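You operate a simulated robot arm through the tools that you are given. There is no shell and no other tool. Be economical: measure what you need, move in short steps, check, and stop when the job is done.

The job below is to be done with a simulated two-armed robot. You get a single attempt, and the scene is never put back.

TASK
Take the blue coupler and leave it on the black tray. Turn the middle dial of the valve block to 2. Open the left drawer of the grey ring bench, fetch the blue tag from the top of the grey ring bench and set it in the inside the left drawer of the grey ring bench and shut the drawer again. Open the dark blue drawer under the bench top. The order is free. Set down upright: blue coupler.

The check looks at the end state, three seconds after you hand in, the way a careful person would. Anything else that was tipped, shoved, dropped, spilled or broken makes it a failure.

THE ROBOT
Two 7-joint arms with two-finger parallel grippers on one trunk, on a base that drives. Base frame: it is fixed to the floor where the robot stands at the start and does not move with it; the origin is under the middle of the robot, x ahead of it, y to its left, z up. Units: mm, rad, N and s.
The left shoulder is at the start at [70, 134, 1176], the right one opposite. With the tool pointing down near the work surface each hand reaches from about 100 to 640 mm from the robot's upright axis, wherever it stands, measured 20 degrees to its own side. Places, roughly: black tray (10x10x2 cm) [500, 600, 800]; blue coupler (5x5x5 cm) [500, 200, 800]; blue tag [750, 3000, 750]; dark blue drawer under the bench top [4800, 5500, 600]; inside the left drawer of the grey ring bench [600, 3600, 700]; left drawer of the grey ring bench [500, 3600, 700]; middle dial of the valve block [600, -200, 800]. Payload 1.57 kg a hand.
The tool frame of a hand sits at the grasp point between the pads (the TCP): z along the fingers, y along the line on which they close. The tips reach 30 mm beyond it. Largest opening 80 mm; finger width 17, thickness 12; the body of the gripper, 40 by 82 mm, starts 80 mm behind the TCP.
Orientation is that of the tool frame in the base frame, as a unit quaternion [x, y, z, w]. With the fingers straight down and closing along the base's y, the tool's x points along the base's -x, its y along +y and its z along -z.

THE INTERFACE
- The arms move only by the tool jog_arm. It takes "left_moves", "right_moves" or both (then of equal length, played together; a hand with none holds still); each is a list of rows, each a list of 7 numbers: the shift along the tool's x, y, z in mm, then the turn, a rotation vector about the tool's x, y, z in rad, then the closure, from 0 (fully open) to 1 (shut). In form: [[tx, ty, tz, rx, ry, rz, gripper], ...]. A call has 1 to 12 rows; each row is the pose to reach, as a shift and turn from the pose commanded when the call began, along the tool's axes at that moment. Rows are played at 5 a second. More than 50 mm and 0.15 rad between two rows, or a gripper value outside its range, and nothing of the call is played. A pose out of reach is approached as far as the arm can. The call stops where the force on the tool passes 40 N (or 10 N more than at its start, if that is more) or the arm is blocked; 0.2 s more then pass. The fingers move at their own pace (about 153 mm/s each) and stop on an object; they squeeze with about 36 N. The grip force told is the motor's: it shows also when the fingers shut on nothing. Time passes only in rows, and 0.2 s behind the last, so rows that repeat a pose let the fingers close. The reply holds the time, the measured pose of the TCP, the force on the tool along the base axes, the opening and the grip force, in the units named above and with some noise, with the torque about the TCP (base axes, N m) and any sound that the robot's microphone picked up.
- Cameras (640 x 400 px; columns grow to the right, rows downward): "scene" is now at [132.6, 18.3, 1395]; the picture's right is [0.21, -0.98, 0.00], its down [-0.64, -0.13, -0.76] and it looks along [0.74, 0.16, -0.66] (base axes); focal length 270 px, centre (320, 200). "left" rides on the left gripper at [72, 7, -122] in its tool frame; the picture's right is [-0.09, 1.00, 0.00], its down [-0.84, -0.08, -0.54] and it looks along [-0.54, -0.05, 0.84] (tool axes); focal length 238 px, centre (320, 200). "right" rides on the right gripper at [72, -7, -122] in its tool frame; the picture's right is [0.09, 1.00, 0.00], its down [-0.84, 0.08, -0.54] and it looks along [-0.54, 0.05, 0.84] (tool axes); focal length 238 px, centre (320, 200). There is no depth. A picture from a camera that has moved, and an enlarged one, comes with that camera's place and axes in the base frame and with its lens.
- camera(camera): a new picture of that camera. No time passes.
- move_column(by): slides the trunk up (or, below 0, down) by that many mm; the arms and the scene camera ride with it, the base frame stays. It gives what a move gives, with no picture.
- drive_base(legs): drives the robot by 1 to 6 legs, each [ahead, left, turn to the left] in mm, mm and rad, along the robot's own axes; the way and the turn of a leg run together, so that a leg with both is an arc; at most 1500 mm and 3.142 rad a leg. The arms and the cameras ride along, it lands a little off, and it stops where it bumps. It gives what a move gives.
- aim_head(pan, tilt): turns the head with the scene camera to pan (to the left, within 1.501 rad either way) and tilt (down, from -0.506 to 1.204), counted from straight ahead of the robot. It gives what a move gives.
- close_up(camera, box): a new picture of the part [left, top, right, bottom] of that camera's present view, enlarged. No time passes.
- job_done(): hands the job in; it is judged then, once.

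Go step by step. Nothing tells you exact positions but the pictures and the camera data: compare them with the known pose of the tool, close in by small moves and look again before you grip or let go. The budget is 165 turns and 122 pictures, counting those below and the enlarged ones. Unless the task says otherwise, let go and move clear before handing in, and close with one line.

The tools are called after "Emit:" as a command line: name --argument value ..., lists and objects as JSON in quotes. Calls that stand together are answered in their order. jog_arm: Moves the arms, as the interface text tells. Its arguments: {"type":"object","properties":{"left_moves":{"type":"array","items":{"type":"array","items":{"type":"number"}}},"right_moves":{"type":"array","items":{"type":"array","items":{"type":"number"}}}},"required":[]} The other tools are called the same way: move_column (by) slides the trunk up or down; drive_base (legs) drives the base; aim_head (pan, tilt) turns the head that bears the scene camera; camera (camera) takes a picture; close_up (camera, box) takes an enlarged picture of a part of a camera's view; job_done () hands the job in.

At the start:

```text
time: 0.0
left_position: [411.0, 263.3, 1152.4]
left_tcp_rot: [0.0, 1.0, 0.0, 0.001]
left_contact_force: [-0.8, 0.5, 1.2]
left_wrist_torque: [-0.05, -0.02, -0.03]
left_opening: 80.3
left_gripper_force: 0.0
right_position: [384.8, -63.9, 1114.0]
right_tcp_rot: [0.0, 1.0, 0.0, 0.001]
right_contact_force: [-0.4, 0.1, -0.4]
right_wrist_torque: [-0.02, -0.04, -0.01]
right_opening: 80.0
right_gripper_force: 0.0
trunk travel left (down, up): [-750.0, 190.0]
robot x, y, heading: [-1.7, -1.6, -0.0]
head pan, tilt: [0.208, 0.714]
```

scene: 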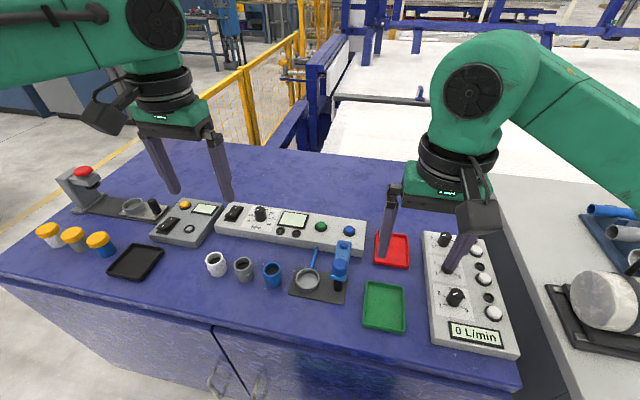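
right: 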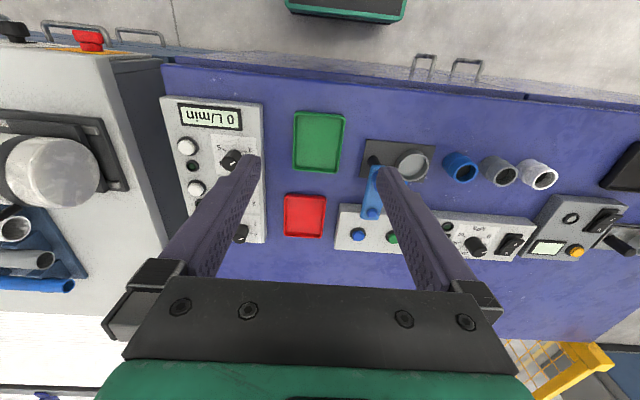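
left: 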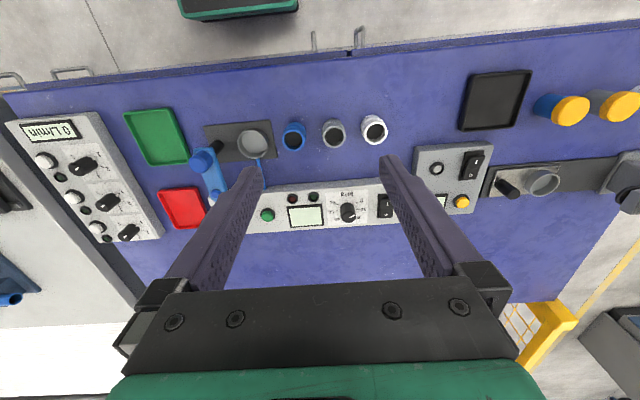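

I see the coupler (blue ring cylinder) at about (479, 214), the black tray at about (453, 586) and the valve block with three dials on the right. First I look closer at the coupler and the valve block.

Emit:
close_up --camera "left" --box '[0, 100, 200, 250]'

Emit:
close_up --camera "left" --box '[180, 80, 420, 230]'

```text
2.67 times, centred on (100, 175) of left
camera zoom: at [340.0, 269.5, 1275.3], right [0.09, 1.0, 0.0], down [0.84, -0.08, 0.54], along [0.54, -0.05, -0.84], focal length 636 px, centre (907, 267)
```

zoom: 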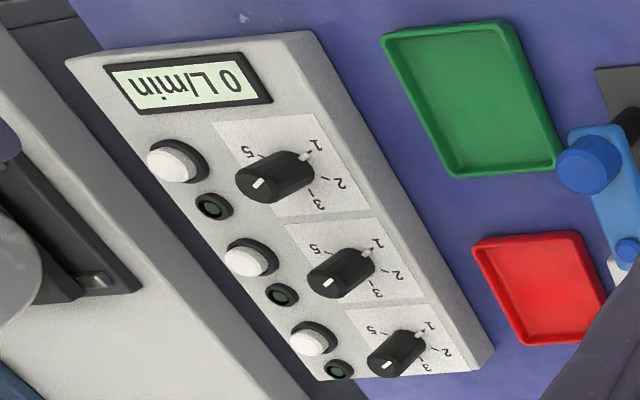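

```text
2.67 times, centred on (300, 155) of left
camera zoom: at [340.0, 269.5, 1275.3], right [0.09, 1.0, 0.0], down [0.84, -0.08, 0.54], along [0.54, -0.05, -0.84], focal length 636 px, centre (373, 320)
```

zoom: 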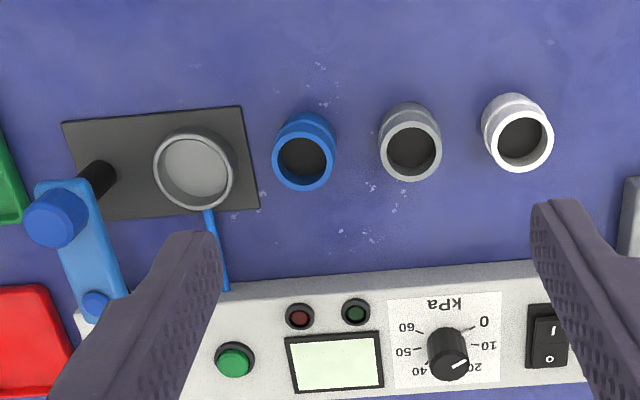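

The dials show a white mark and a scale 1 to 5. I move the right hand over the valve block and the left hand over the coupler to look from near.

Emit:
jog_arm --left_moves '[[-14, -10, 30, 0, 0, 0, 0], [-28, -20, 60, 0, 0, 0, 0], [-42, -30, 90, 0, 0, 0, 0], [-56, -40, 120, 0, 0, 0, 0], [-68, -49, 150, 0, 0, 0, 0.2]]' --right_moves '[[-23, -31, 23, 0, 0, 0, 0], [-46, -61, 46, 0, 0, 0, 0], [-69, -92, 69, 0, 0, 0, 0], [-92, -122, 92, 0, 0, 0, 0], [-115, -153, 114, 0, 0, 0, 0]]'

Emit:
camera --camera "left"

Emit:
camera --camera "right"

```text
time: 1.2
left_position: [481.2, 211.5, 1000.9]
left_tcp_rot: [-0.001, 1.0, 0.001, 0.0]
left_contact_force: [0.5, -0.5, 1.0]
left_wrist_torque: [-0.02, 0.02, -0.01]
left_opening: 64.2
left_gripper_force: 0.1
right_position: [502.4, -219.7, 1000.4]
right_tcp_rot: [0.001, 1.0, 0.0, 0.0]
right_contact_force: [0.5, 0.3, -0.8]
right_wrist_torque: [0.01, 0.01, -0.01]
right_opening: 79.8
right_gripper_force: 0.0
trunk travel left (down, up): [-750.0, 190.0]
robot x, y, heading: [1.3, 1.6, 0.001]
head pan, tilt: [0.208, 0.714]
```

```text
116 pictures are left
camera left: at [410.5, 219.3, 1123.9], right [0.09, 1.0, 0.0], down [0.84, -0.08, 0.54], along [0.54, -0.05, -0.84], focal length 238 px, centre (320, 200)
```

left: 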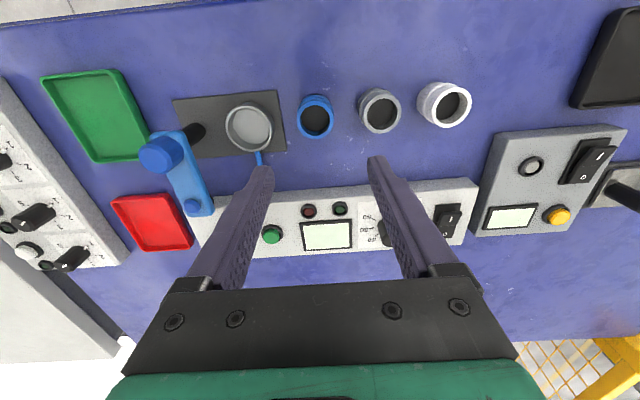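

```text
115 pictures are left
camera right: at [432.3, -228.3, 1121.9], right [-0.09, 1.0, 0.0], down [0.84, 0.08, 0.54], along [0.54, 0.05, -0.84], focal length 238 px, centre (320, 200)
```

right: 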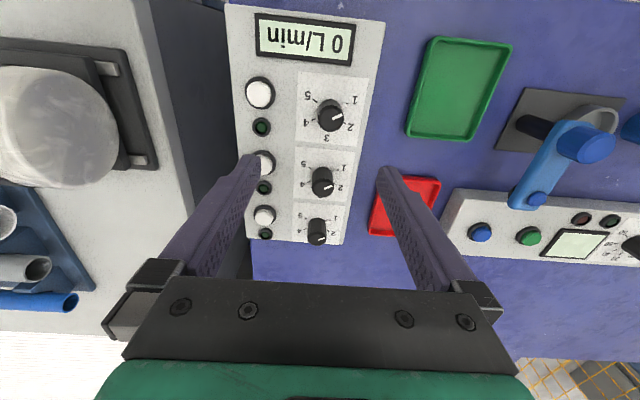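

The coupler top is at about (477, 209). I look closely at the dials.

Emit:
close_up --camera "right" --box '[260, 70, 380, 250]'

Emit:
close_up --camera "left" --box '[270, 80, 370, 150]'

```text
2.22 times, centred on (320, 160) of right
camera zoom: at [432.3, -228.3, 1121.9], right [-0.09, 1.0, 0.0], down [0.84, 0.08, 0.54], along [0.54, 0.05, -0.84], focal length 530 px, centre (320, 289)
```

zoom: 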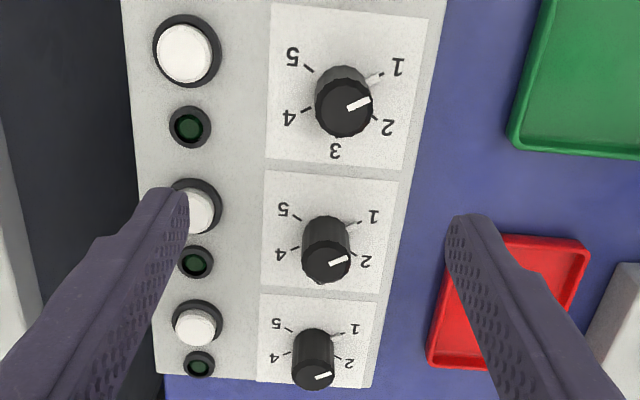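

```text
5.71 times, centred on (320, 115) of left
camera zoom: at [410.5, 219.3, 1123.9], right [0.09, 1.0, 0.0], down [0.84, -0.08, 0.54], along [0.54, -0.05, -0.84], focal length 1362 px, centre (320, 686)
```

zoom: 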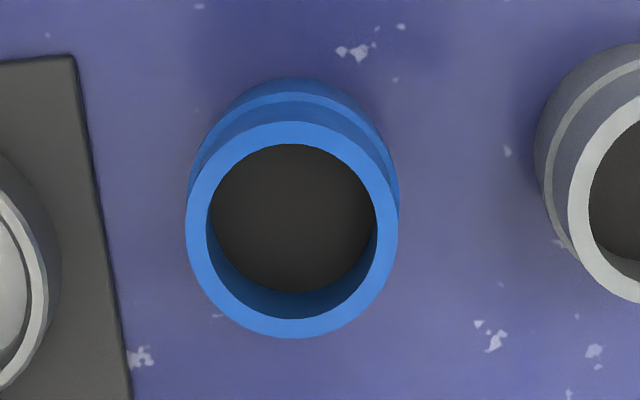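

The middle dial points to 1 and the marks are 60° apart, so 2 is a 60° clockwise turn seen from above. I lower the left hand around the coupler and bring the right hand above the middle dial.

Emit:
jog_arm --left_moves '[[0, -3, 40, 0, 0, 0, 0.2], [1, -3, 80, 0, 0, 0, 0.2], [1, -3, 120, 0, 0, 0, 0.2], [1, -3, 159, 0, 0, 0, 0.2]]' --right_moves '[[-24, 2, 15, 0, 0, 0, 0.2], [-48, 4, 30, 0, 0, 0, 0.35], [-72, 7, 45, 0, 0, 0, 0.35], [-72, 7, 50, 0, 0, 0, 0.35]]'

Emit:
camera --camera "right"

Emit:
camera --camera "left"

```text
time: 2.2
left_position: [480.5, 212.9, 842.9]
left_tcp_rot: [0.0, 1.0, 0.001, 0.0]
left_contact_force: [0.6, 0.9, -0.5]
left_wrist_torque: [-0.01, 0.03, -0.01]
left_opening: 64.0
left_gripper_force: 0.1
right_position: [574.1, -211.1, 951.2]
right_tcp_rot: [0.0, 1.0, 0.0, 0.0]
right_contact_force: [0.6, 0.6, 0.4]
right_wrist_torque: [0.06, 0.03, 0.04]
right_opening: 51.9
right_gripper_force: 0.1
trunk travel left (down, up): [-750.0, 190.0]
robot x, y, heading: [0.6, 2.8, 0.0]
head pan, tilt: [0.208, 0.714]
```

```text
112 pictures are left
camera right: at [502.9, -219.7, 1072.1], right [-0.09, 1.0, 0.0], down [0.84, 0.08, 0.54], along [0.54, 0.05, -0.84], focal length 238 px, centre (320, 200)
```

right: 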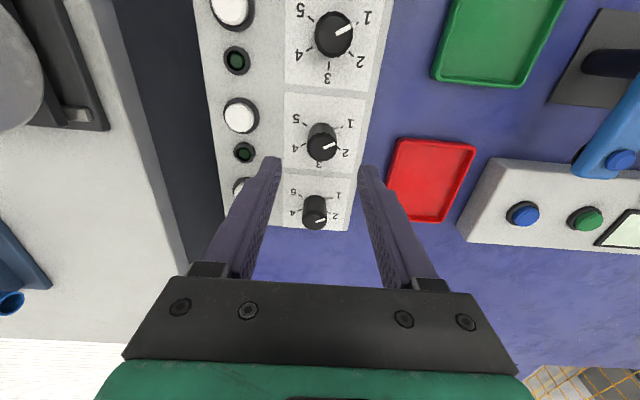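

```text
111 pictures are left
camera left: at [408.6, 218.1, 965.5], right [0.09, 1.0, 0.0], down [0.84, -0.08, 0.54], along [0.54, -0.05, -0.84], focal length 238 px, centre (320, 200)
```

left: 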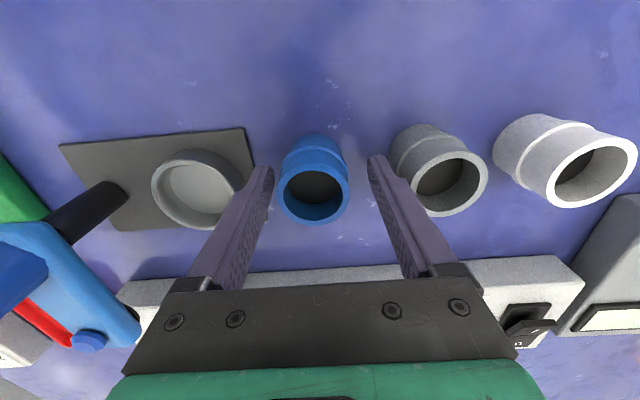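

The coupler sits between the left fingers, and the dial top is at about (578, -211, 867). I close on the coupler and lower the right fingers around the dial and close.

Emit:
jog_arm --left_moves '[[0, -4, 0, 0, 0, 0, 0.2], [0, -4, 2, 0, 0, 0, 0.2], [0, -4, 2, 0, 0, 0, 1], [0, -4, 2, 0, 0, 0, 1], [0, -4, 2, 0, 0, 0, 1]]' --right_moves '[[-4, 0, 30, 0, 0, 0, 0.35], [-4, 0, 60, 0, 0, 0, 0.35], [-4, 0, 80, 0, 0, 0, 0.35], [-4, 0, 80, 0, 0, 0, 0.35], [-4, 0, 80, 0, 0, 0, 0.35]]'

Emit:
camera --camera "right"

```text
time: 3.4
left_position: [477.7, 208.6, 842.9]
left_tcp_rot: [0.0, 1.0, -0.001, 0.001]
left_contact_force: [0.3, -0.2, 0.0]
left_wrist_torque: [-0.03, -0.02, 0.04]
left_opening: 40.6
left_gripper_force: 35.5
right_position: [577.5, -210.3, 870.9]
right_tcp_rot: [0.0, 1.0, 0.0, 0.0]
right_contact_force: [-0.1, 1.0, 0.7]
right_wrist_torque: [0.01, 0.01, 0.02]
right_opening: 52.2
right_gripper_force: 0.1
trunk travel left (down, up): [-750.0, 190.0]
robot x, y, heading: [4.0, 0.6, -0.001]
head pan, tilt: [0.208, 0.714]
```

```text
110 pictures are left
camera right: at [505.7, -218.7, 991.4], right [-0.09, 1.0, 0.0], down [0.84, 0.08, 0.54], along [0.54, 0.05, -0.84], focal length 238 px, centre (320, 200)
```

right: 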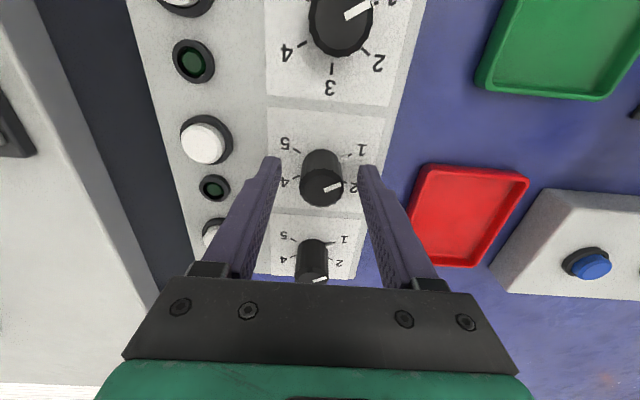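

Both are well centred. I close the right hand on the dial and turn it 60°, while the left hand lifts the coupler.

Emit:
jog_arm --left_moves '[[0, 0, -20, 0, 0, 0, 1], [0, 0, -40, 0, 0, 0, 1], [0, 0, -60, 0, 0, 0, 1], [0, 0, -80, 0, 0, 0, 1], [0, 0, -100, 0, 0, 0, 1], [0, 0, -120, 0, 0, 0, 1], [0, 0, -140, 0, 0, 0, 1], [0, 0, -140, 0, 0, 0, 1], [0, 0, -140, 0, 0, 0, 1], [0, 0, -140, 0, 0, 0, 1], [0, 0, -140, 0, 0, 0, 1], [0, 0, -140, 0, 0, 0, 1]]' --right_moves '[[0, 0, 0, 0, 0, 0, 1], [0, 0, 0, 0, 0, 0, 1], [0, 0, 0, 0, 0, 0.13, 1], [0, 0, 0, 0, 0, 0.26, 1], [0, 0, 0, 0, 0, 0.39, 1], [0, 0, 0, 0, 0, 0.52, 1], [0, 0, 0, 0, 0, 0.65, 1], [0, 0, 0, 0, 0, 0.78, 1], [0, 0, 0, 0, 0, 0.91, 1], [0, 0, 0, 0, 0, 1.047, 1], [0, 0, 0, 0, 0, 1.047, 1], [0, 0, 0, 0, 0, 1.047, 0.35]]'

Emit:
camera --camera "right"

Emit:
camera --camera "scene"

```text
time: 6.0
left_position: [476.4, 204.6, 981.3]
left_tcp_rot: [0.001, 1.0, 0.001, 0.0]
left_contact_force: [-0.1, 0.2, -0.5]
left_wrist_torque: [0.01, 0.01, 0.05]
left_opening: 40.6
left_gripper_force: 35.9
right_position: [574.4, -215.2, 870.6]
right_tcp_rot: [0.502, 0.865, -0.001, 0.0]
right_contact_force: [0.2, 0.2, 0.1]
right_wrist_torque: [0.01, -0.02, -0.01]
right_opening: 51.9
right_gripper_force: 0.1
trunk travel left (down, up): [-750.0, 190.0]
robot x, y, heading: [-1.5, -0.5, -0.0]
head pan, tilt: [0.208, 0.714]
```

```text
109 pictures are left
camera right: at [533.9, -156.6, 991.3], right [0.82, 0.57, 0.0], down [0.48, -0.69, 0.54], along [0.31, -0.45, -0.84], focal length 238 px, centre (320, 200)
```

right: 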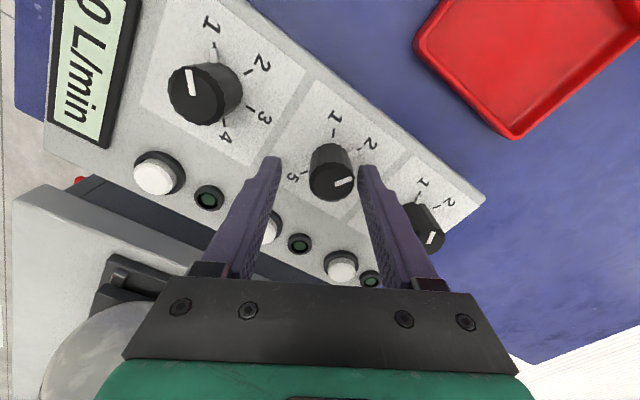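

```text
108 pictures are left
camera scene: at [131.8, 16.4, 1395.1], right [0.2, -0.98, 0.0], down [-0.64, -0.13, -0.76], along [0.74, 0.15, -0.65], focal length 270 px, centre (320, 200)
```

scene: 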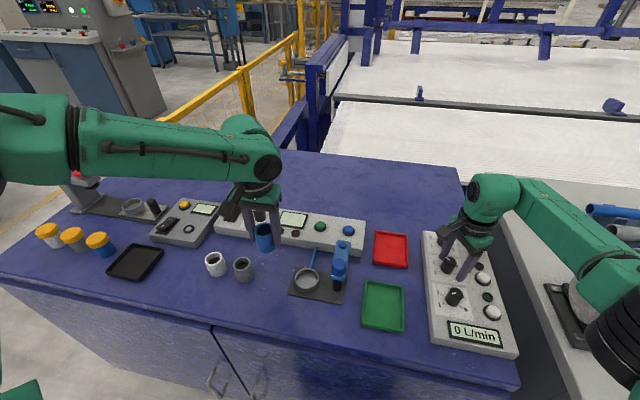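

The dial turned. I lift the right hand straight up and check the pointer.

Emit:
jog_arm --right_moves '[[0, 0, -40, 0, 0, 0, 0.35], [0, 0, -80, 0, 0, 0, 0.35], [0, 0, -110, 0, 0, 0, 0.35]]'

Emit:
close_up --camera "right" --box '[240, 60, 440, 210]'

```text
time: 6.8
left_position: [478.2, 206.6, 981.1]
left_tcp_rot: [-0.001, 1.0, 0.0, 0.0]
left_contact_force: [-0.2, 0.1, 0.2]
left_wrist_torque: [-0.02, -0.02, 0.01]
left_opening: 40.6
left_gripper_force: 36.3
right_position: [576.2, -212.2, 981.7]
right_tcp_rot: [0.5, 0.866, 0.0, 0.0]
right_contact_force: [-0.5, 0.0, 1.0]
right_wrist_torque: [0.01, 0.03, -0.01]
right_opening: 52.1
right_gripper_force: 0.0
trunk travel left (down, up): [-750.0, 190.0]
robot x, y, heading: [2.0, 2.2, 0.0]
head pan, tilt: [0.208, 0.714]
```

```text
2.67 times, centred on (340, 135) of right
camera zoom: at [534.8, -153.6, 1101.9], right [0.82, 0.58, 0.0], down [0.49, -0.69, 0.54], along [0.31, -0.44, -0.84], focal length 636 px, centre (267, 373)
```

zoom: 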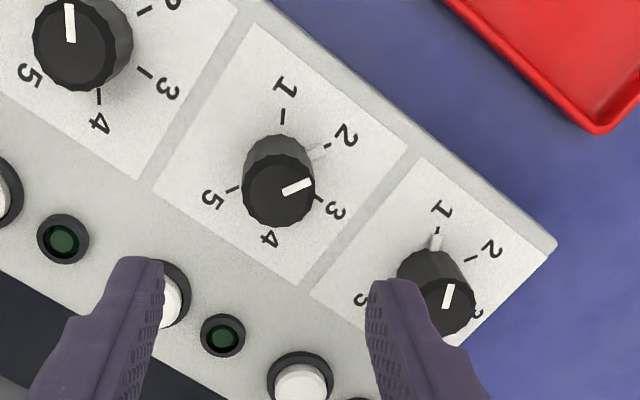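

The dial pointer is now on 2. I raise and re-square the right hand, then drive left for the tray, which is out of reach from here.

Emit:
jog_arm --right_moves '[[0, 0, -30, 0, 0, -0.14, 0.35], [0, 0, -60, 0, 0, -0.28, 0.35], [0, 0, -90, 0, 0, -0.42, 0.35], [0, 0, -110, 0, 0, -0.56, 0.35], [0, 0, -130, 0, 0, -0.7, 0.35], [0, 0, -130, 0, 0, -0.84, 0.35], [0, 0, -130, 0, 0, -0.98, 0.35], [0, 0, -130, 0, 0, -1.047, 0]]'

Emit:
drive_base --legs '[[0, 380, 0]]'

Emit:
camera --camera "left"

Emit:
camera --camera "scene"

```text
time: 8.6
left_position: [477.0, 206.7, 981.2]
left_tcp_rot: [-0.001, 1.0, 0.0, 0.0]
left_contact_force: [-0.1, 0.8, -0.4]
left_wrist_torque: [0.01, 0.0, 0.01]
left_opening: 40.5
left_gripper_force: 36.1
right_position: [575.0, -211.6, 1111.6]
right_tcp_rot: [0.032, 0.999, 0.0, 0.0]
right_contact_force: [-0.1, 0.7, -0.9]
right_wrist_torque: [0.01, 0.02, -0.03]
right_opening: 80.0
right_gripper_force: 0.0
right hand out of reach, approached as far as the arm can: row 8
trunk travel left (down, up): [-750.0, 190.0]
robot x, y, heading: [3.2, 0.9, -0.001]
head pan, tilt: [0.208, 0.714]
```

```text
time: 11.0
left_position: [478.2, 577.0, 981.4]
left_tcp_rot: [0.001, 1.0, 0.001, -0.001]
left_contact_force: [-0.4, 0.2, -0.7]
left_wrist_torque: [0.01, -0.02, -0.01]
left_opening: 40.5
left_gripper_force: 35.8
right_position: [574.6, 158.7, 1109.9]
right_tcp_rot: [0.036, 0.999, 0.0, 0.0]
right_contact_force: [-0.5, -1.0, 1.0]
right_wrist_torque: [0.03, 0.04, 0.04]
right_opening: 80.0
right_gripper_force: 0.1
trunk travel left (down, up): [-750.0, 190.0]
robot x, y, heading: [5.0, 374.2, -0.003]
head pan, tilt: [0.208, 0.714]
```

```text
106 pictures are left
camera left: at [407.6, 584.7, 1104.0], right [0.09, 1.0, 0.0], down [0.84, -0.08, 0.54], along [0.54, -0.05, -0.84], focal length 238 px, centre (320, 200)
```

left: 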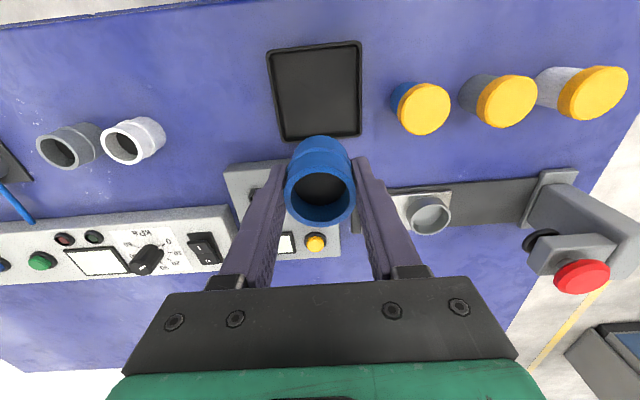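

```text
105 pictures are left
camera scene: at [133.3, 390.5, 1395.0], right [0.2, -0.98, 0.0], down [-0.64, -0.13, -0.76], along [0.74, 0.15, -0.65], focal length 270 px, centre (320, 200)
```

scene: 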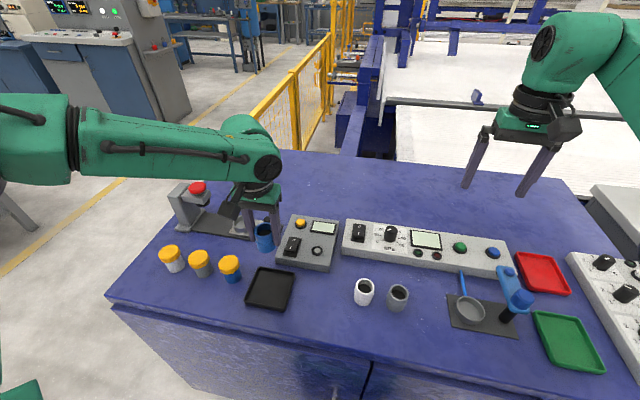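

The tray centre is at about (451, 579). I move over it and lower the coupler close to the tray floor.

Emit:
jog_arm --left_moves '[[14, 1, 0, 0, 0, 0, 1], [27, 2, 10, 0, 0, 0, 1], [27, 2, 50, 0, 0, 0, 1], [27, 2, 90, 0, 0, 0, 1], [27, 2, 118, 0, 0, 0, 1]]'

Emit:
camera --camera "left"

Emit:
camera --camera "scene"

```text
time: 12.2
left_position: [453.4, 579.4, 861.6]
left_tcp_rot: [0.002, 1.0, 0.0, 0.001]
left_contact_force: [-0.7, 0.2, -0.7]
left_wrist_torque: [0.02, 0.0, -0.03]
left_opening: 40.8
left_gripper_force: 35.9
right_position: [575.6, 161.6, 1111.1]
right_tcp_rot: [0.036, 0.999, 0.0, 0.0]
right_contact_force: [-0.3, 0.3, 0.3]
right_wrist_torque: [-0.01, -0.01, -0.02]
right_opening: 80.1
right_gripper_force: 0.0
trunk travel left (down, up): [-750.0, 190.0]
robot x, y, heading: [-1.7, 374.0, -0.001]
head pan, tilt: [0.208, 0.714]
```

```text
104 pictures are left
camera left: at [382.1, 586.4, 985.2], right [0.09, 1.0, 0.0], down [0.84, -0.08, 0.54], along [0.54, -0.05, -0.84], focal length 238 px, centre (320, 200)
```

left: 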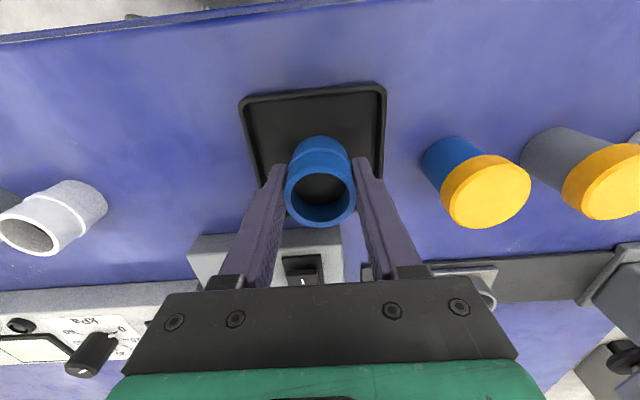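

```text
103 pictures are left
camera scene: at [133.4, 392.0, 1395.0], right [0.2, -0.98, 0.0], down [-0.64, -0.13, -0.76], along [0.74, 0.15, -0.66], focal length 270 px, centre (320, 200)
```

scene: 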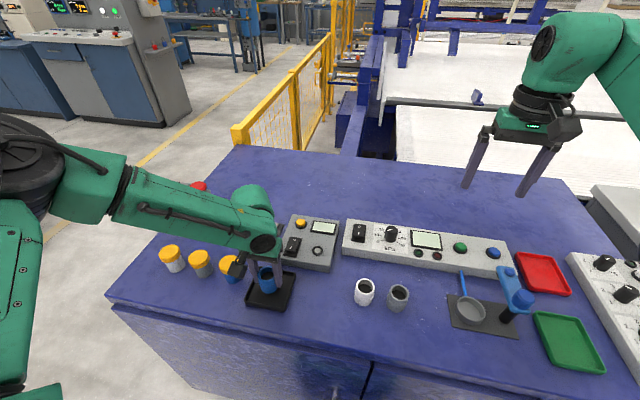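

The coupler is centred over the tray. I lower in small steps until it touches.

Emit:
jog_arm --left_moves '[[0, 0, 3, 0, 0, 0, 1], [0, 0, 6, 0, 0, 0, 1], [0, 0, 8, 0, 0, 0, 1], [0, 0, 10, 0, 0, 0, 1], [0, 0, 11, 0, 0, 0, 1], [0, 0, 12, 0, 0, 0, 1], [0, 0, 13, 0, 0, 0, 1], [0, 0, 14, 0, 0, 0, 1], [0, 0, 15, 0, 0, 0, 1]]'

```text
time: 14.2
left_position: [452.5, 581.5, 847.9]
left_tcp_rot: [0.001, 1.0, 0.001, 0.001]
left_contact_force: [-0.4, -0.1, 0.4]
left_wrist_torque: [-0.03, -0.02, 0.0]
left_opening: 40.5
left_gripper_force: 36.0
right_position: [574.7, 161.1, 1110.6]
right_tcp_rot: [0.035, 0.999, 0.0, -0.001]
right_contact_force: [0.4, -0.6, 0.2]
right_wrist_torque: [-0.01, 0.04, 0.03]
right_opening: 80.0
right_gripper_force: 0.1
trunk travel left (down, up): [-750.0, 190.0]
robot x, y, heading: [3.5, 371.4, -0.0]
head pan, tilt: [0.208, 0.714]
```

Emit:
jog_arm --left_moves '[[0, 0, 1, 0, 0, 0, 1], [0, 0, 2, 0, 0, 0, 1], [0, 0, 3, 0, 0, 0, 1]]'

Emit:
close_up --camera "scene" --box '[220, 230, 320, 320]'

```text
time: 15.0
left_position: [451.3, 580.8, 845.2]
left_tcp_rot: [0.001, 1.0, 0.0, 0.001]
left_contact_force: [1.5, 0.7, 10.5]
left_wrist_torque: [0.0, -0.07, 0.03]
left_opening: 40.4
left_gripper_force: 36.1
right_position: [573.8, 159.5, 1111.8]
right_tcp_rot: [0.035, 0.999, 0.0, 0.0]
right_contact_force: [-0.3, 0.4, 0.2]
right_wrist_torque: [0.0, -0.03, -0.01]
right_opening: 79.8
right_gripper_force: 0.0
trunk travel left (down, up): [-750.0, 190.0]
robot x, y, heading: [-1.2, 374.8, -0.003]
head pan, tilt: [0.208, 0.714]
```

```text
4.44 times, centred on (270, 275) of scene
camera zoom: at [131.7, 391.3, 1395.2], right [0.2, -0.98, 0.0], down [-0.64, -0.13, -0.76], along [0.74, 0.15, -0.65], focal length 1199 px, centre (542, -133)
```

zoom: 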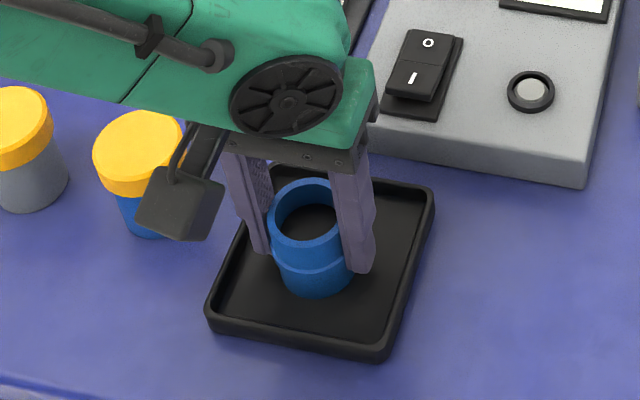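

The coupler touches the tray floor. I let go and lift clear.

Emit:
jog_arm --left_moves '[[0, 0, 1, 0, 0, 0, 0.3], [0, 0, 1, 0, 0, 0, 0.3], [0, 0, -30, 0, 0, 0, 0.3], [0, 0, -75, 0, 0, 0, 0.3], [0, 0, -120, 0, 0, 0, 0.3], [0, 0, -165, 0, 0, 0, 0.3], [0, 0, -200, 0, 0, 0, 0]]'

Emit:
camera --camera "left"

Emit:
aim_head --pan 1.3 --tilt 0.3

Emit:
camera --camera "scene"

```text
time: 16.6
left_position: [450.9, 580.7, 1044.1]
left_tcp_rot: [0.001, 1.0, 0.0, 0.0]
left_contact_force: [0.3, -0.8, 0.4]
left_wrist_torque: [0.0, -0.02, 0.0]
left_opening: 80.1
left_gripper_force: 0.1
right_position: [574.4, 160.4, 1111.5]
right_tcp_rot: [0.036, 0.999, -0.001, 0.0]
right_contact_force: [0.1, -0.1, 0.4]
right_wrist_torque: [0.01, -0.04, -0.02]
right_opening: 79.9
right_gripper_force: 0.1
trunk travel left (down, up): [-750.0, 190.0]
robot x, y, heading: [-2.2, 374.8, -0.005]
head pan, tilt: [0.208, 0.714]
```

```text
101 pictures are left
camera left: at [379.6, 586.6, 1167.3], right [0.09, 1.0, 0.0], down [0.84, -0.08, 0.54], along [0.54, -0.05, -0.84], focal length 238 px, centre (320, 200)
```

left: 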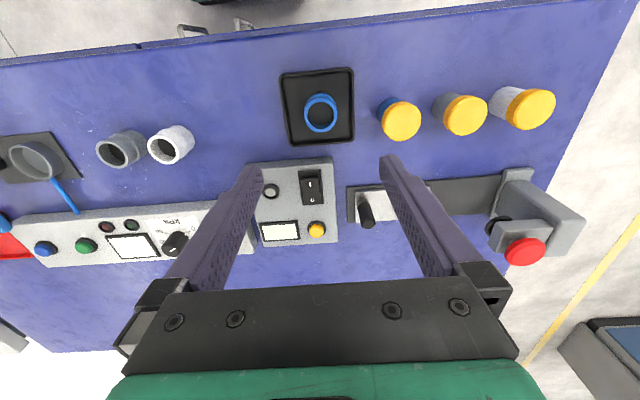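

```text
time: 17.9
left_position: [451.4, 581.0, 1043.9]
left_tcp_rot: [0.002, 1.0, -0.001, 0.0]
left_contact_force: [0.4, 0.0, 0.2]
left_wrist_torque: [0.02, -0.01, 0.02]
left_opening: 80.0
left_gripper_force: 0.0
right_position: [575.0, 160.6, 1110.9]
right_tcp_rot: [0.035, 0.999, 0.0, 0.0]
right_contact_force: [0.0, -0.4, -0.2]
right_wrist_torque: [0.02, -0.01, 0.0]
right_opening: 79.8
right_gripper_force: 0.0
trunk travel left (down, up): [-750.0, 190.0]
robot x, y, heading: [0.6, 371.5, -0.003]
head pan, tilt: [1.3, 0.3]
```

```text
100 pictures are left
camera scene: at [76.0, 464.5, 1432.3], right [0.96, -0.27, 0.0], down [-0.08, -0.28, -0.96], along [0.26, 0.92, -0.3], focal length 270 px, centre (320, 200)
```

scene: 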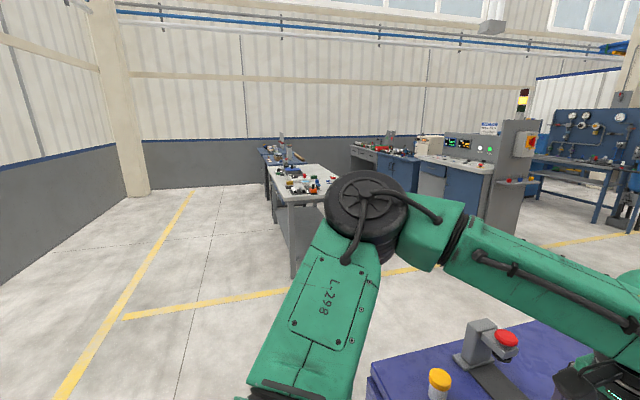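

The coupler stands upright in the black tray. The grey ring bench appears about 2.6 m to the left with its front edge near x = 425. I back off and drive there.

Emit:
drive_base --legs '[[-350, 0, 0], [0, 1400, 0], [0, 1300, 0]]'

Emit:
aim_head --pan 0.2 --tilt 0.5

Emit:
camera --camera "scene"

Emit:
camera --camera "left"

```text
time: 32.7
left_position: [88.2, 3251.1, 1045.1]
left_tcp_rot: [-0.002, 1.0, 0.0, 0.001]
left_contact_force: [0.0, -0.7, -0.3]
left_wrist_torque: [0.03, 0.0, 0.02]
left_opening: 79.8
left_gripper_force: 0.1
right_position: [215.3, 2831.1, 1111.2]
right_tcp_rot: [0.032, 0.999, 0.0, 0.0]
right_contact_force: [0.1, 0.3, 0.5]
right_wrist_torque: [-0.01, -0.01, 0.01]
right_opening: 80.2
right_gripper_force: 0.1
trunk travel left (down, up): [-750.0, 190.0]
robot x, y, heading: [-362.9, 3041.0, 0.006]
head pan, tilt: [1.3, 0.3]
```

```text
time: 34.0
left_position: [88.0, 3250.8, 1043.8]
left_tcp_rot: [-0.004, 1.0, 0.0, 0.0]
left_contact_force: [0.2, 1.1, 0.7]
left_wrist_torque: [0.0, 0.0, 0.0]
left_opening: 80.0
left_gripper_force: 0.0
right_position: [214.5, 2832.6, 1111.4]
right_tcp_rot: [0.033, 0.999, 0.0, 0.0]
right_contact_force: [-0.3, -0.5, -0.2]
right_wrist_torque: [0.02, 0.02, 0.02]
right_opening: 80.0
right_gripper_force: 0.0
trunk travel left (down, up): [-750.0, 190.0]
robot x, y, heading: [-360.2, 3042.7, -0.002]
head pan, tilt: [0.201, 0.499]
```

```text
99 pictures are left
camera scene: at [-222.4, 3061.5, 1413.9], right [0.2, -0.98, 0.0], down [-0.47, -0.1, -0.88], along [0.86, 0.18, -0.48], focal length 270 px, centre (320, 200)
```

scene: 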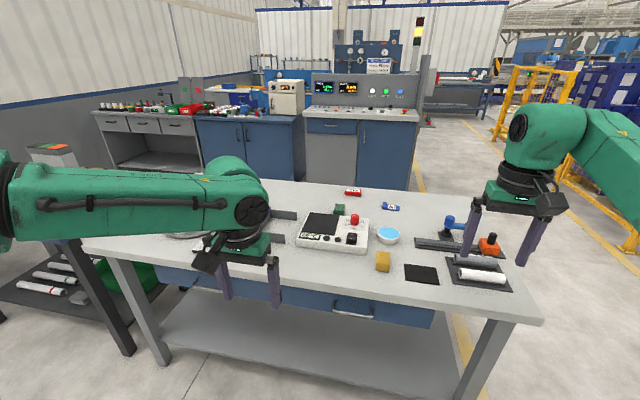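

```text
98 pictures are left
camera left: at [16.9, 3257.4, 1166.6], right [0.09, 1.0, 0.0], down [0.84, -0.07, 0.54], along [0.54, -0.05, -0.84], focal length 238 px, centre (320, 200)
```

left: 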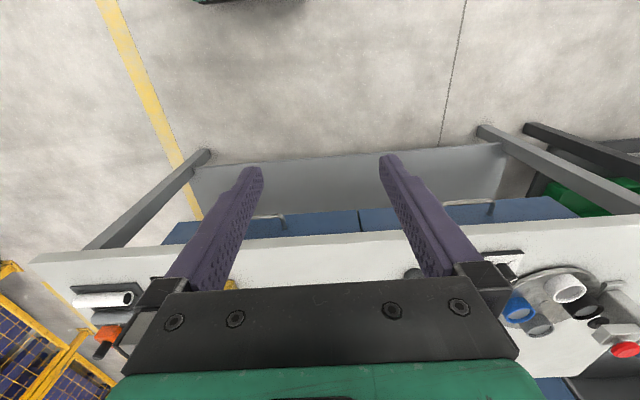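

The blue tag appears further back on the bench. I zoom in to localise it and the drawers.

Emit:
close_up --camera "scene" --box '[270, 170, 430, 280]'

Emit:
aim_head --pan 0.3 --tilt 0.9

Emit:
camera --camera "scene"

```text
3.64 times, centred on (350, 225) of scene
camera zoom: at [-222.4, 3061.5, 1413.9], right [0.2, -0.98, 0.0], down [-0.47, -0.1, -0.88], along [0.86, 0.18, -0.48], focal length 981 px, centre (211, 109)
```

zoom: 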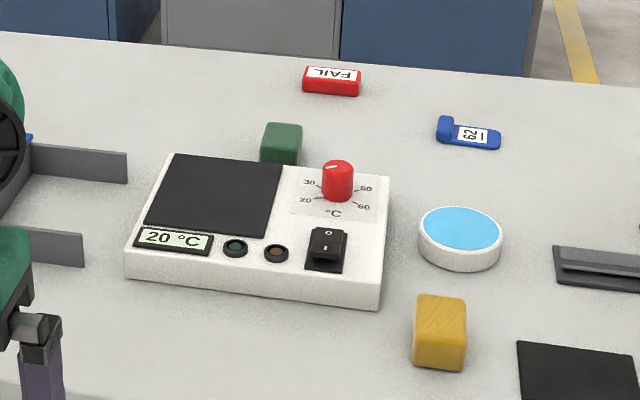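

```text
time: 34.9
left_position: [87.8, 3251.4, 1043.5]
left_tcp_rot: [-0.003, 1.0, -0.001, 0.0]
left_contact_force: [-0.2, -0.6, 0.4]
left_wrist_torque: [0.0, 0.0, 0.02]
left_opening: 80.1
left_gripper_force: 0.0
right_position: [214.3, 2832.7, 1110.5]
right_tcp_rot: [0.032, 0.999, 0.0, 0.0]
right_contact_force: [0.4, 0.6, 1.0]
right_wrist_torque: [0.03, -0.02, 0.02]
right_opening: 80.0
right_gripper_force: 0.1
trunk travel left (down, up): [-750.0, 190.0]
robot x, y, heading: [-361.0, 3043.2, -0.0]
head pan, tilt: [0.3, 0.901]
```

```text
96 pictures are left
camera scene: at [-239.4, 3065.4, 1380.1], right [0.3, -0.95, 0.0], down [-0.75, -0.23, -0.62], along [0.59, 0.19, -0.78], focal length 270 px, centre (320, 200)
```

scene: 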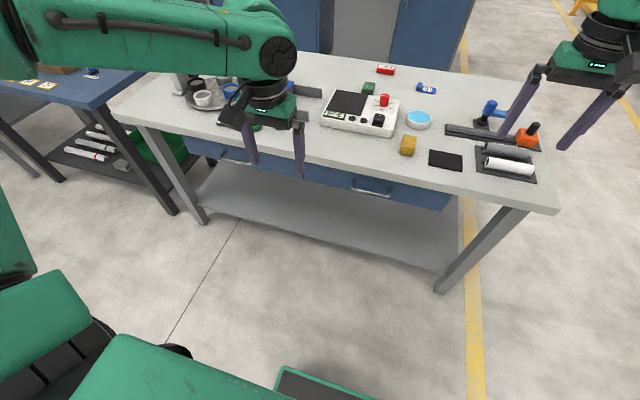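

The tag lies near the bench's far side at about (957, 2962), out of reach from the front, so I drive round the right end to the back of the bench and fetch the tag first.

Emit:
drive_base --legs '[[0, -1250, 0], [1300, 0, 0], [1000, 0, 0], [0, 1200, 0]]'

Emit:
drive_base --legs '[[0, 0, 3.14]]'

Emit:
aim_head --pan 0 --tilt 0.75

Emit:
camera --camera "scene"

```text
time: 58.0
left_position: [2413.7, 3190.9, 1044.9]
left_tcp_rot: [-0.006, 1.0, 0.0, 0.0]
left_contact_force: [-0.5, 0.7, 0.0]
left_wrist_torque: [0.02, 0.01, 0.03]
left_opening: 79.9
left_gripper_force: 0.1
right_position: [2543.0, 2771.9, 1110.4]
right_tcp_rot: [0.029, 1.0, 0.0, 0.0]
right_contact_force: [-0.9, 0.1, -0.3]
right_wrist_torque: [-0.01, 0.03, 0.03]
right_opening: 80.1
right_gripper_force: 0.1
trunk travel left (down, up): [-750.0, 190.0]
robot x, y, heading: [1964.2, 2978.7, 0.011]
head pan, tilt: [0.3, 0.901]
```

```text
time: 65.6
left_position: [1507.7, 2783.1, 1044.1]
left_tcp_rot: [1.0, -0.015, 0.0, 0.0]
left_contact_force: [0.4, -0.3, -0.6]
left_wrist_torque: [0.01, 0.0, 0.04]
left_opening: 79.7
left_gripper_force: 0.2
right_position: [1395.7, 3205.7, 1111.1]
right_tcp_rot: [0.999, -0.048, 0.001, 0.0]
right_contact_force: [-0.4, 0.1, 0.2]
right_wrist_torque: [0.0, -0.02, -0.01]
right_opening: 80.1
right_gripper_force: 0.1
trunk travel left (down, up): [-750.0, 190.0]
robot x, y, heading: [1963.9, 2975.5, 3.112]
head pan, tilt: [0.3, 0.901]
```

```text
time: 66.4
left_position: [1509.6, 2783.5, 1043.6]
left_tcp_rot: [1.0, -0.015, 0.0, 0.0]
left_contact_force: [0.1, -0.2, -0.4]
left_wrist_torque: [-0.01, 0.01, -0.02]
left_opening: 80.0
left_gripper_force: 0.1
right_position: [1396.2, 3205.0, 1111.7]
right_tcp_rot: [0.999, -0.047, 0.0, 0.001]
right_contact_force: [0.8, 0.0, 0.5]
right_wrist_torque: [0.04, -0.01, 0.02]
right_opening: 79.9
right_gripper_force: 0.0
trunk travel left (down, up): [-750.0, 190.0]
robot x, y, heading: [1964.2, 2976.5, 3.118]
head pan, tilt: [0.0, 0.75]
```

```text
95 pictures are left
camera scene: at [1831.8, 2982.4, 1391.9], right [0.03, 1.0, 0.0], down [0.68, -0.02, -0.73], along [-0.73, 0.02, -0.68], focal length 270 px, centre (320, 200)
```

scene: 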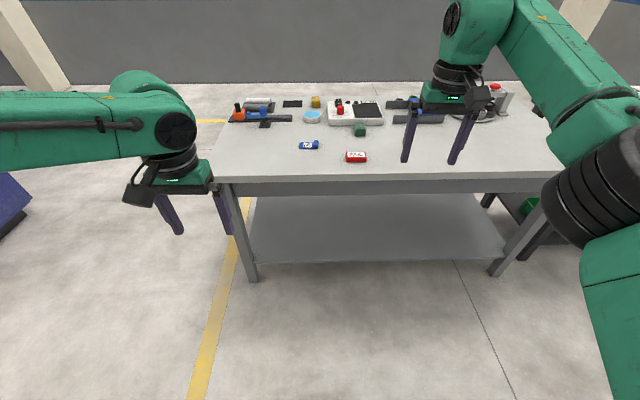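

Triangulating from both sides, the bench top is near z = 795 and the tag at about (873, 2963). I drive up to the back edge.

Emit:
drive_base --legs '[[540, -110, 0.023]]'

Emit:
camera --camera "left"

Emit:
camera --camera "scene"

```text
time: 69.6
left_position: [977.0, 2893.5, 1044.1]
left_tcp_rot: [1.0, -0.004, -0.001, 0.001]
left_contact_force: [-0.3, 0.1, 0.2]
left_wrist_torque: [0.04, 0.0, 0.0]
left_opening: 80.0
left_gripper_force: 0.2
right_position: [857.0, 3314.5, 1111.1]
right_tcp_rot: [0.999, -0.038, 0.001, -0.001]
right_contact_force: [-1.0, 0.6, 0.3]
right_wrist_torque: [-0.01, 0.02, 0.01]
right_opening: 80.0
right_gripper_force: 0.0
trunk travel left (down, up): [-750.0, 190.0]
robot x, y, heading: [1427.9, 3098.6, 3.132]
head pan, tilt: [0.0, 0.75]
```

```text
94 pictures are left
camera left: at [1050.5, 2886.5, 1166.9], right [-0.1, -0.99, 0.0], down [-0.84, 0.08, 0.54], along [-0.54, 0.05, -0.84], focal length 238 px, centre (320, 200)
```

left: 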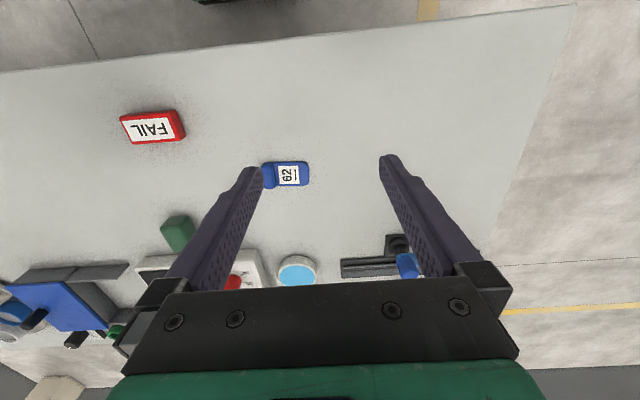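

```text
93 pictures are left
camera scene: at [1296.9, 3099.9, 1392.0], right [0.01, 1.0, 0.0], down [0.68, -0.01, -0.73], along [-0.73, 0.01, -0.68], focal length 270 px, centre (320, 200)
```

scene: 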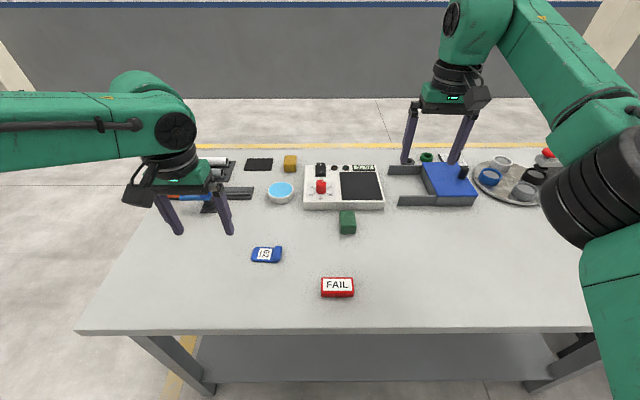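

The tag centre is about (872, 2962, 800), its long side along y. I move the left hand above it and turn it 90° to grip across the short side.

Emit:
jog_arm --left_moves '[[-10, -6, 8, 0, 0, -0.14, 0], [-20, -12, 16, 0, 0, -0.28, 0], [-30, -18, 24, 0, 0, -0.42, 0], [-40, -24, 32, 0, 0, -0.56, 0], [-50, -30, 40, 0, 0, -0.7, 0], [-60, -37, 48, 0, 0, -0.84, 0], [-70, -44, 56, 0, 0, -0.98, 0], [-80, -50, 64, 0, 0, -1.12, 0], [-90, -57, 72, 0, 0, -1.26, 0], [-98, -64, 80, 0, 0, -1.4, 0], [-105, -68, 90, 0, 0, -1.54, 0], [-105, -68, 100, 0, 0, -1.57, 0]]'

Emit:
camera --camera "left"

```text
time: 72.2
left_position: [907.3, 2941.9, 958.2]
left_tcp_rot: [0.71, 0.704, 0.0, 0.0]
left_contact_force: [0.2, 0.8, -0.1]
left_wrist_torque: [-0.02, 0.03, 0.0]
left_opening: 80.2
left_gripper_force: 0.1
left hand out of reach, approached as far as the arm can: row 8, 9, 10, 11, 12
right_position: [855.6, 3313.1, 1111.7]
right_tcp_rot: [0.999, -0.038, 0.0, 0.001]
right_contact_force: [0.2, -0.3, -0.6]
right_wrist_torque: [-0.01, 0.02, 0.02]
right_opening: 80.0
right_gripper_force: 0.1
trunk travel left (down, up): [-750.0, 190.0]
robot x, y, heading: [1429.1, 3098.4, 3.132]
head pan, tilt: [0.0, 0.75]
```

```text
92 pictures are left
camera left: at [916.1, 3012.4, 1080.5], right [1.0, -0.1, 0.0], down [-0.08, -0.84, 0.54], along [-0.06, -0.54, -0.84], focal length 238 px, centre (320, 200)
```

left: 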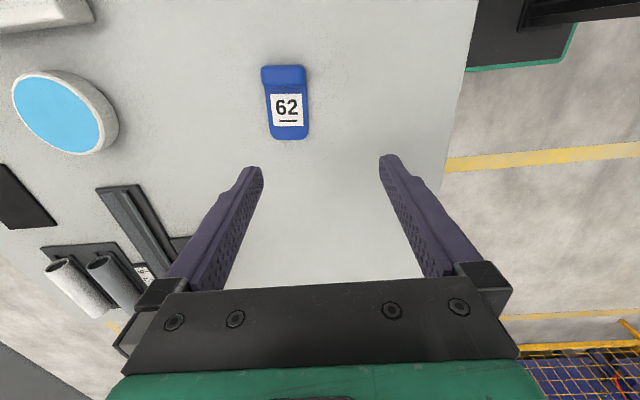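

I'm slightly short on reach, so I drive 60 mm closer and check the hand.

Emit:
drive_base --legs '[[60, 0, 0]]'

Emit:
jog_arm --left_moves '[[0, 0, 10, 0, 0, 0, 0.2]]'

```text
time: 73.2
left_position: [853.1, 2941.1, 960.7]
left_tcp_rot: [0.71, 0.704, -0.002, -0.003]
left_contact_force: [1.2, -0.6, 0.6]
left_wrist_torque: [-0.01, 0.04, -0.02]
left_opening: 80.1
left_gripper_force: 0.0
right_position: [801.2, 3314.4, 1114.2]
right_tcp_rot: [0.999, -0.038, -0.001, 0.0]
right_contact_force: [1.1, 0.3, 0.4]
right_wrist_torque: [0.02, 0.04, -0.02]
right_opening: 80.3
right_gripper_force: 0.2
trunk travel left (down, up): [-750.0, 190.0]
robot x, y, heading: [1370.0, 3096.5, 3.134]
head pan, tilt: [0.0, 0.75]
```

```text
time: 73.6
left_position: [852.1, 2941.6, 949.4]
left_tcp_rot: [0.71, 0.705, -0.001, -0.003]
left_contact_force: [0.2, 0.0, -0.2]
left_wrist_torque: [0.0, 0.0, -0.01]
left_opening: 63.9
left_gripper_force: 0.1
right_position: [797.6, 3314.6, 1112.2]
right_tcp_rot: [0.999, -0.039, 0.0, -0.001]
right_contact_force: [0.2, 0.1, -0.4]
right_wrist_torque: [-0.01, 0.02, 0.0]
right_opening: 79.8
right_gripper_force: 0.1
trunk travel left (down, up): [-750.0, 190.0]
robot x, y, heading: [1368.0, 3100.1, 3.131]
head pan, tilt: [0.0, 0.75]
```

Emit:
jog_arm --left_moves '[[11, 11, 25, 0, 0, 0, 0.2], [22, 22, 50, 0, 0, 0, 0.2], [22, 22, 80, 0, 0, 0, 0.2]]'

Emit:
camera --camera "left"

Emit:
camera --camera "scene"

```text
time: 74.4
left_position: [890.6, 2944.9, 884.4]
left_tcp_rot: [0.711, 0.704, 0.0, -0.002]
left_contact_force: [0.2, 0.5, -0.3]
left_wrist_torque: [0.0, 0.0, -0.02]
left_opening: 64.0
left_gripper_force: 0.0
left hand out of reach, approached as far as the arm can: row 1, 2, 3
right_position: [796.7, 3314.1, 1111.6]
right_tcp_rot: [0.999, -0.039, -0.001, -0.001]
right_contact_force: [-0.8, 0.2, -0.4]
right_wrist_torque: [-0.01, -0.03, 0.02]
right_opening: 80.1
right_gripper_force: 0.0
trunk travel left (down, up): [-750.0, 190.0]
robot x, y, heading: [1367.7, 3099.4, 3.137]
head pan, tilt: [0.0, 0.75]
```

```text
91 pictures are left
camera left: at [899.0, 3017.0, 1007.3], right [0.99, -0.1, 0.0], down [-0.08, -0.84, 0.54], along [-0.06, -0.54, -0.84], focal length 238 px, centre (320, 200)
```

left: 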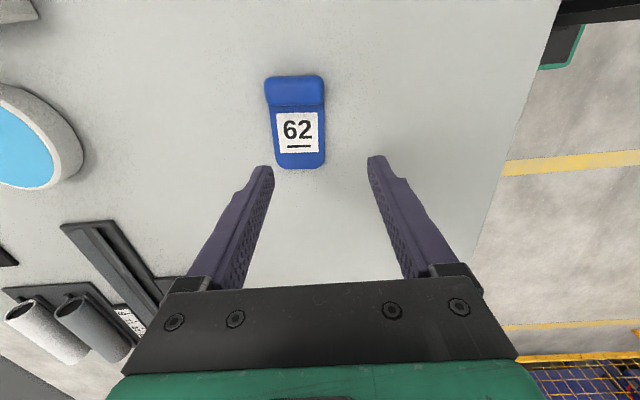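

```text
90 pictures are left
camera scene: at [1236.5, 3100.0, 1391.9], right [0.01, 1.0, 0.0], down [0.68, -0.01, -0.73], along [-0.73, 0.01, -0.68], focal length 270 px, centre (320, 200)
```

scene: 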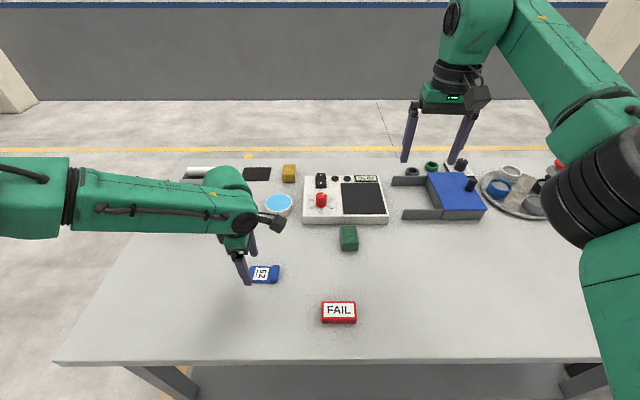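

The wrist limits inward motion, so I shift the base 80 mm to its right, giving the left hand a more outward pose.

Emit:
drive_base --legs '[[0, -90, 0]]'

Emit:
jog_arm --left_moves '[[-20, -5, 0, 0, 0, 0, 0.2], [-40, -10, 0, 0, 0, 0, 0.2], [-60, -14, 0, 0, 0, 0, 0.2]]'

Emit:
camera --camera "left"

```text
time: 75.5
left_position: [891.6, 3032.9, 884.5]
left_tcp_rot: [0.71, 0.704, 0.0, -0.003]
left_contact_force: [-0.1, -1.0, -0.9]
left_wrist_torque: [0.02, 0.03, -0.03]
left_opening: 64.4
left_gripper_force: 0.0
right_position: [796.9, 3401.1, 1110.5]
right_tcp_rot: [0.999, -0.036, 0.0, -0.001]
right_contact_force: [0.4, 0.4, -0.6]
right_wrist_torque: [0.0, -0.01, 0.0]
right_opening: 80.2
right_gripper_force: 0.0
trunk travel left (down, up): [-750.0, 190.0]
robot x, y, heading: [1369.9, 3186.3, 3.13]
head pan, tilt: [0.0, 0.75]
```

```text
time: 76.3
left_position: [876.2, 2973.5, 884.7]
left_tcp_rot: [0.71, 0.704, 0.0, -0.002]
left_contact_force: [-0.6, 1.2, -0.7]
left_wrist_torque: [-0.02, 0.03, -0.02]
left_opening: 63.9
left_gripper_force: 0.1
right_position: [796.9, 3403.4, 1110.3]
right_tcp_rot: [0.999, -0.037, 0.0, 0.0]
right_contact_force: [-0.1, 0.0, 0.6]
right_wrist_torque: [0.01, 0.01, 0.01]
right_opening: 79.8
right_gripper_force: 0.0
trunk travel left (down, up): [-750.0, 190.0]
robot x, y, heading: [1374.6, 3185.6, 3.138]
head pan, tilt: [0.0, 0.75]
```

```text
89 pictures are left
camera left: at [885.4, 3045.4, 1007.0], right [1.0, -0.1, 0.0], down [-0.08, -0.84, 0.54], along [-0.06, -0.54, -0.84], focal length 238 px, centre (320, 200)
```

left: 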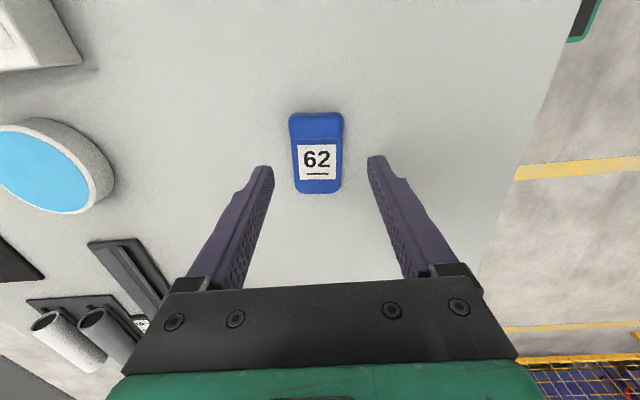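

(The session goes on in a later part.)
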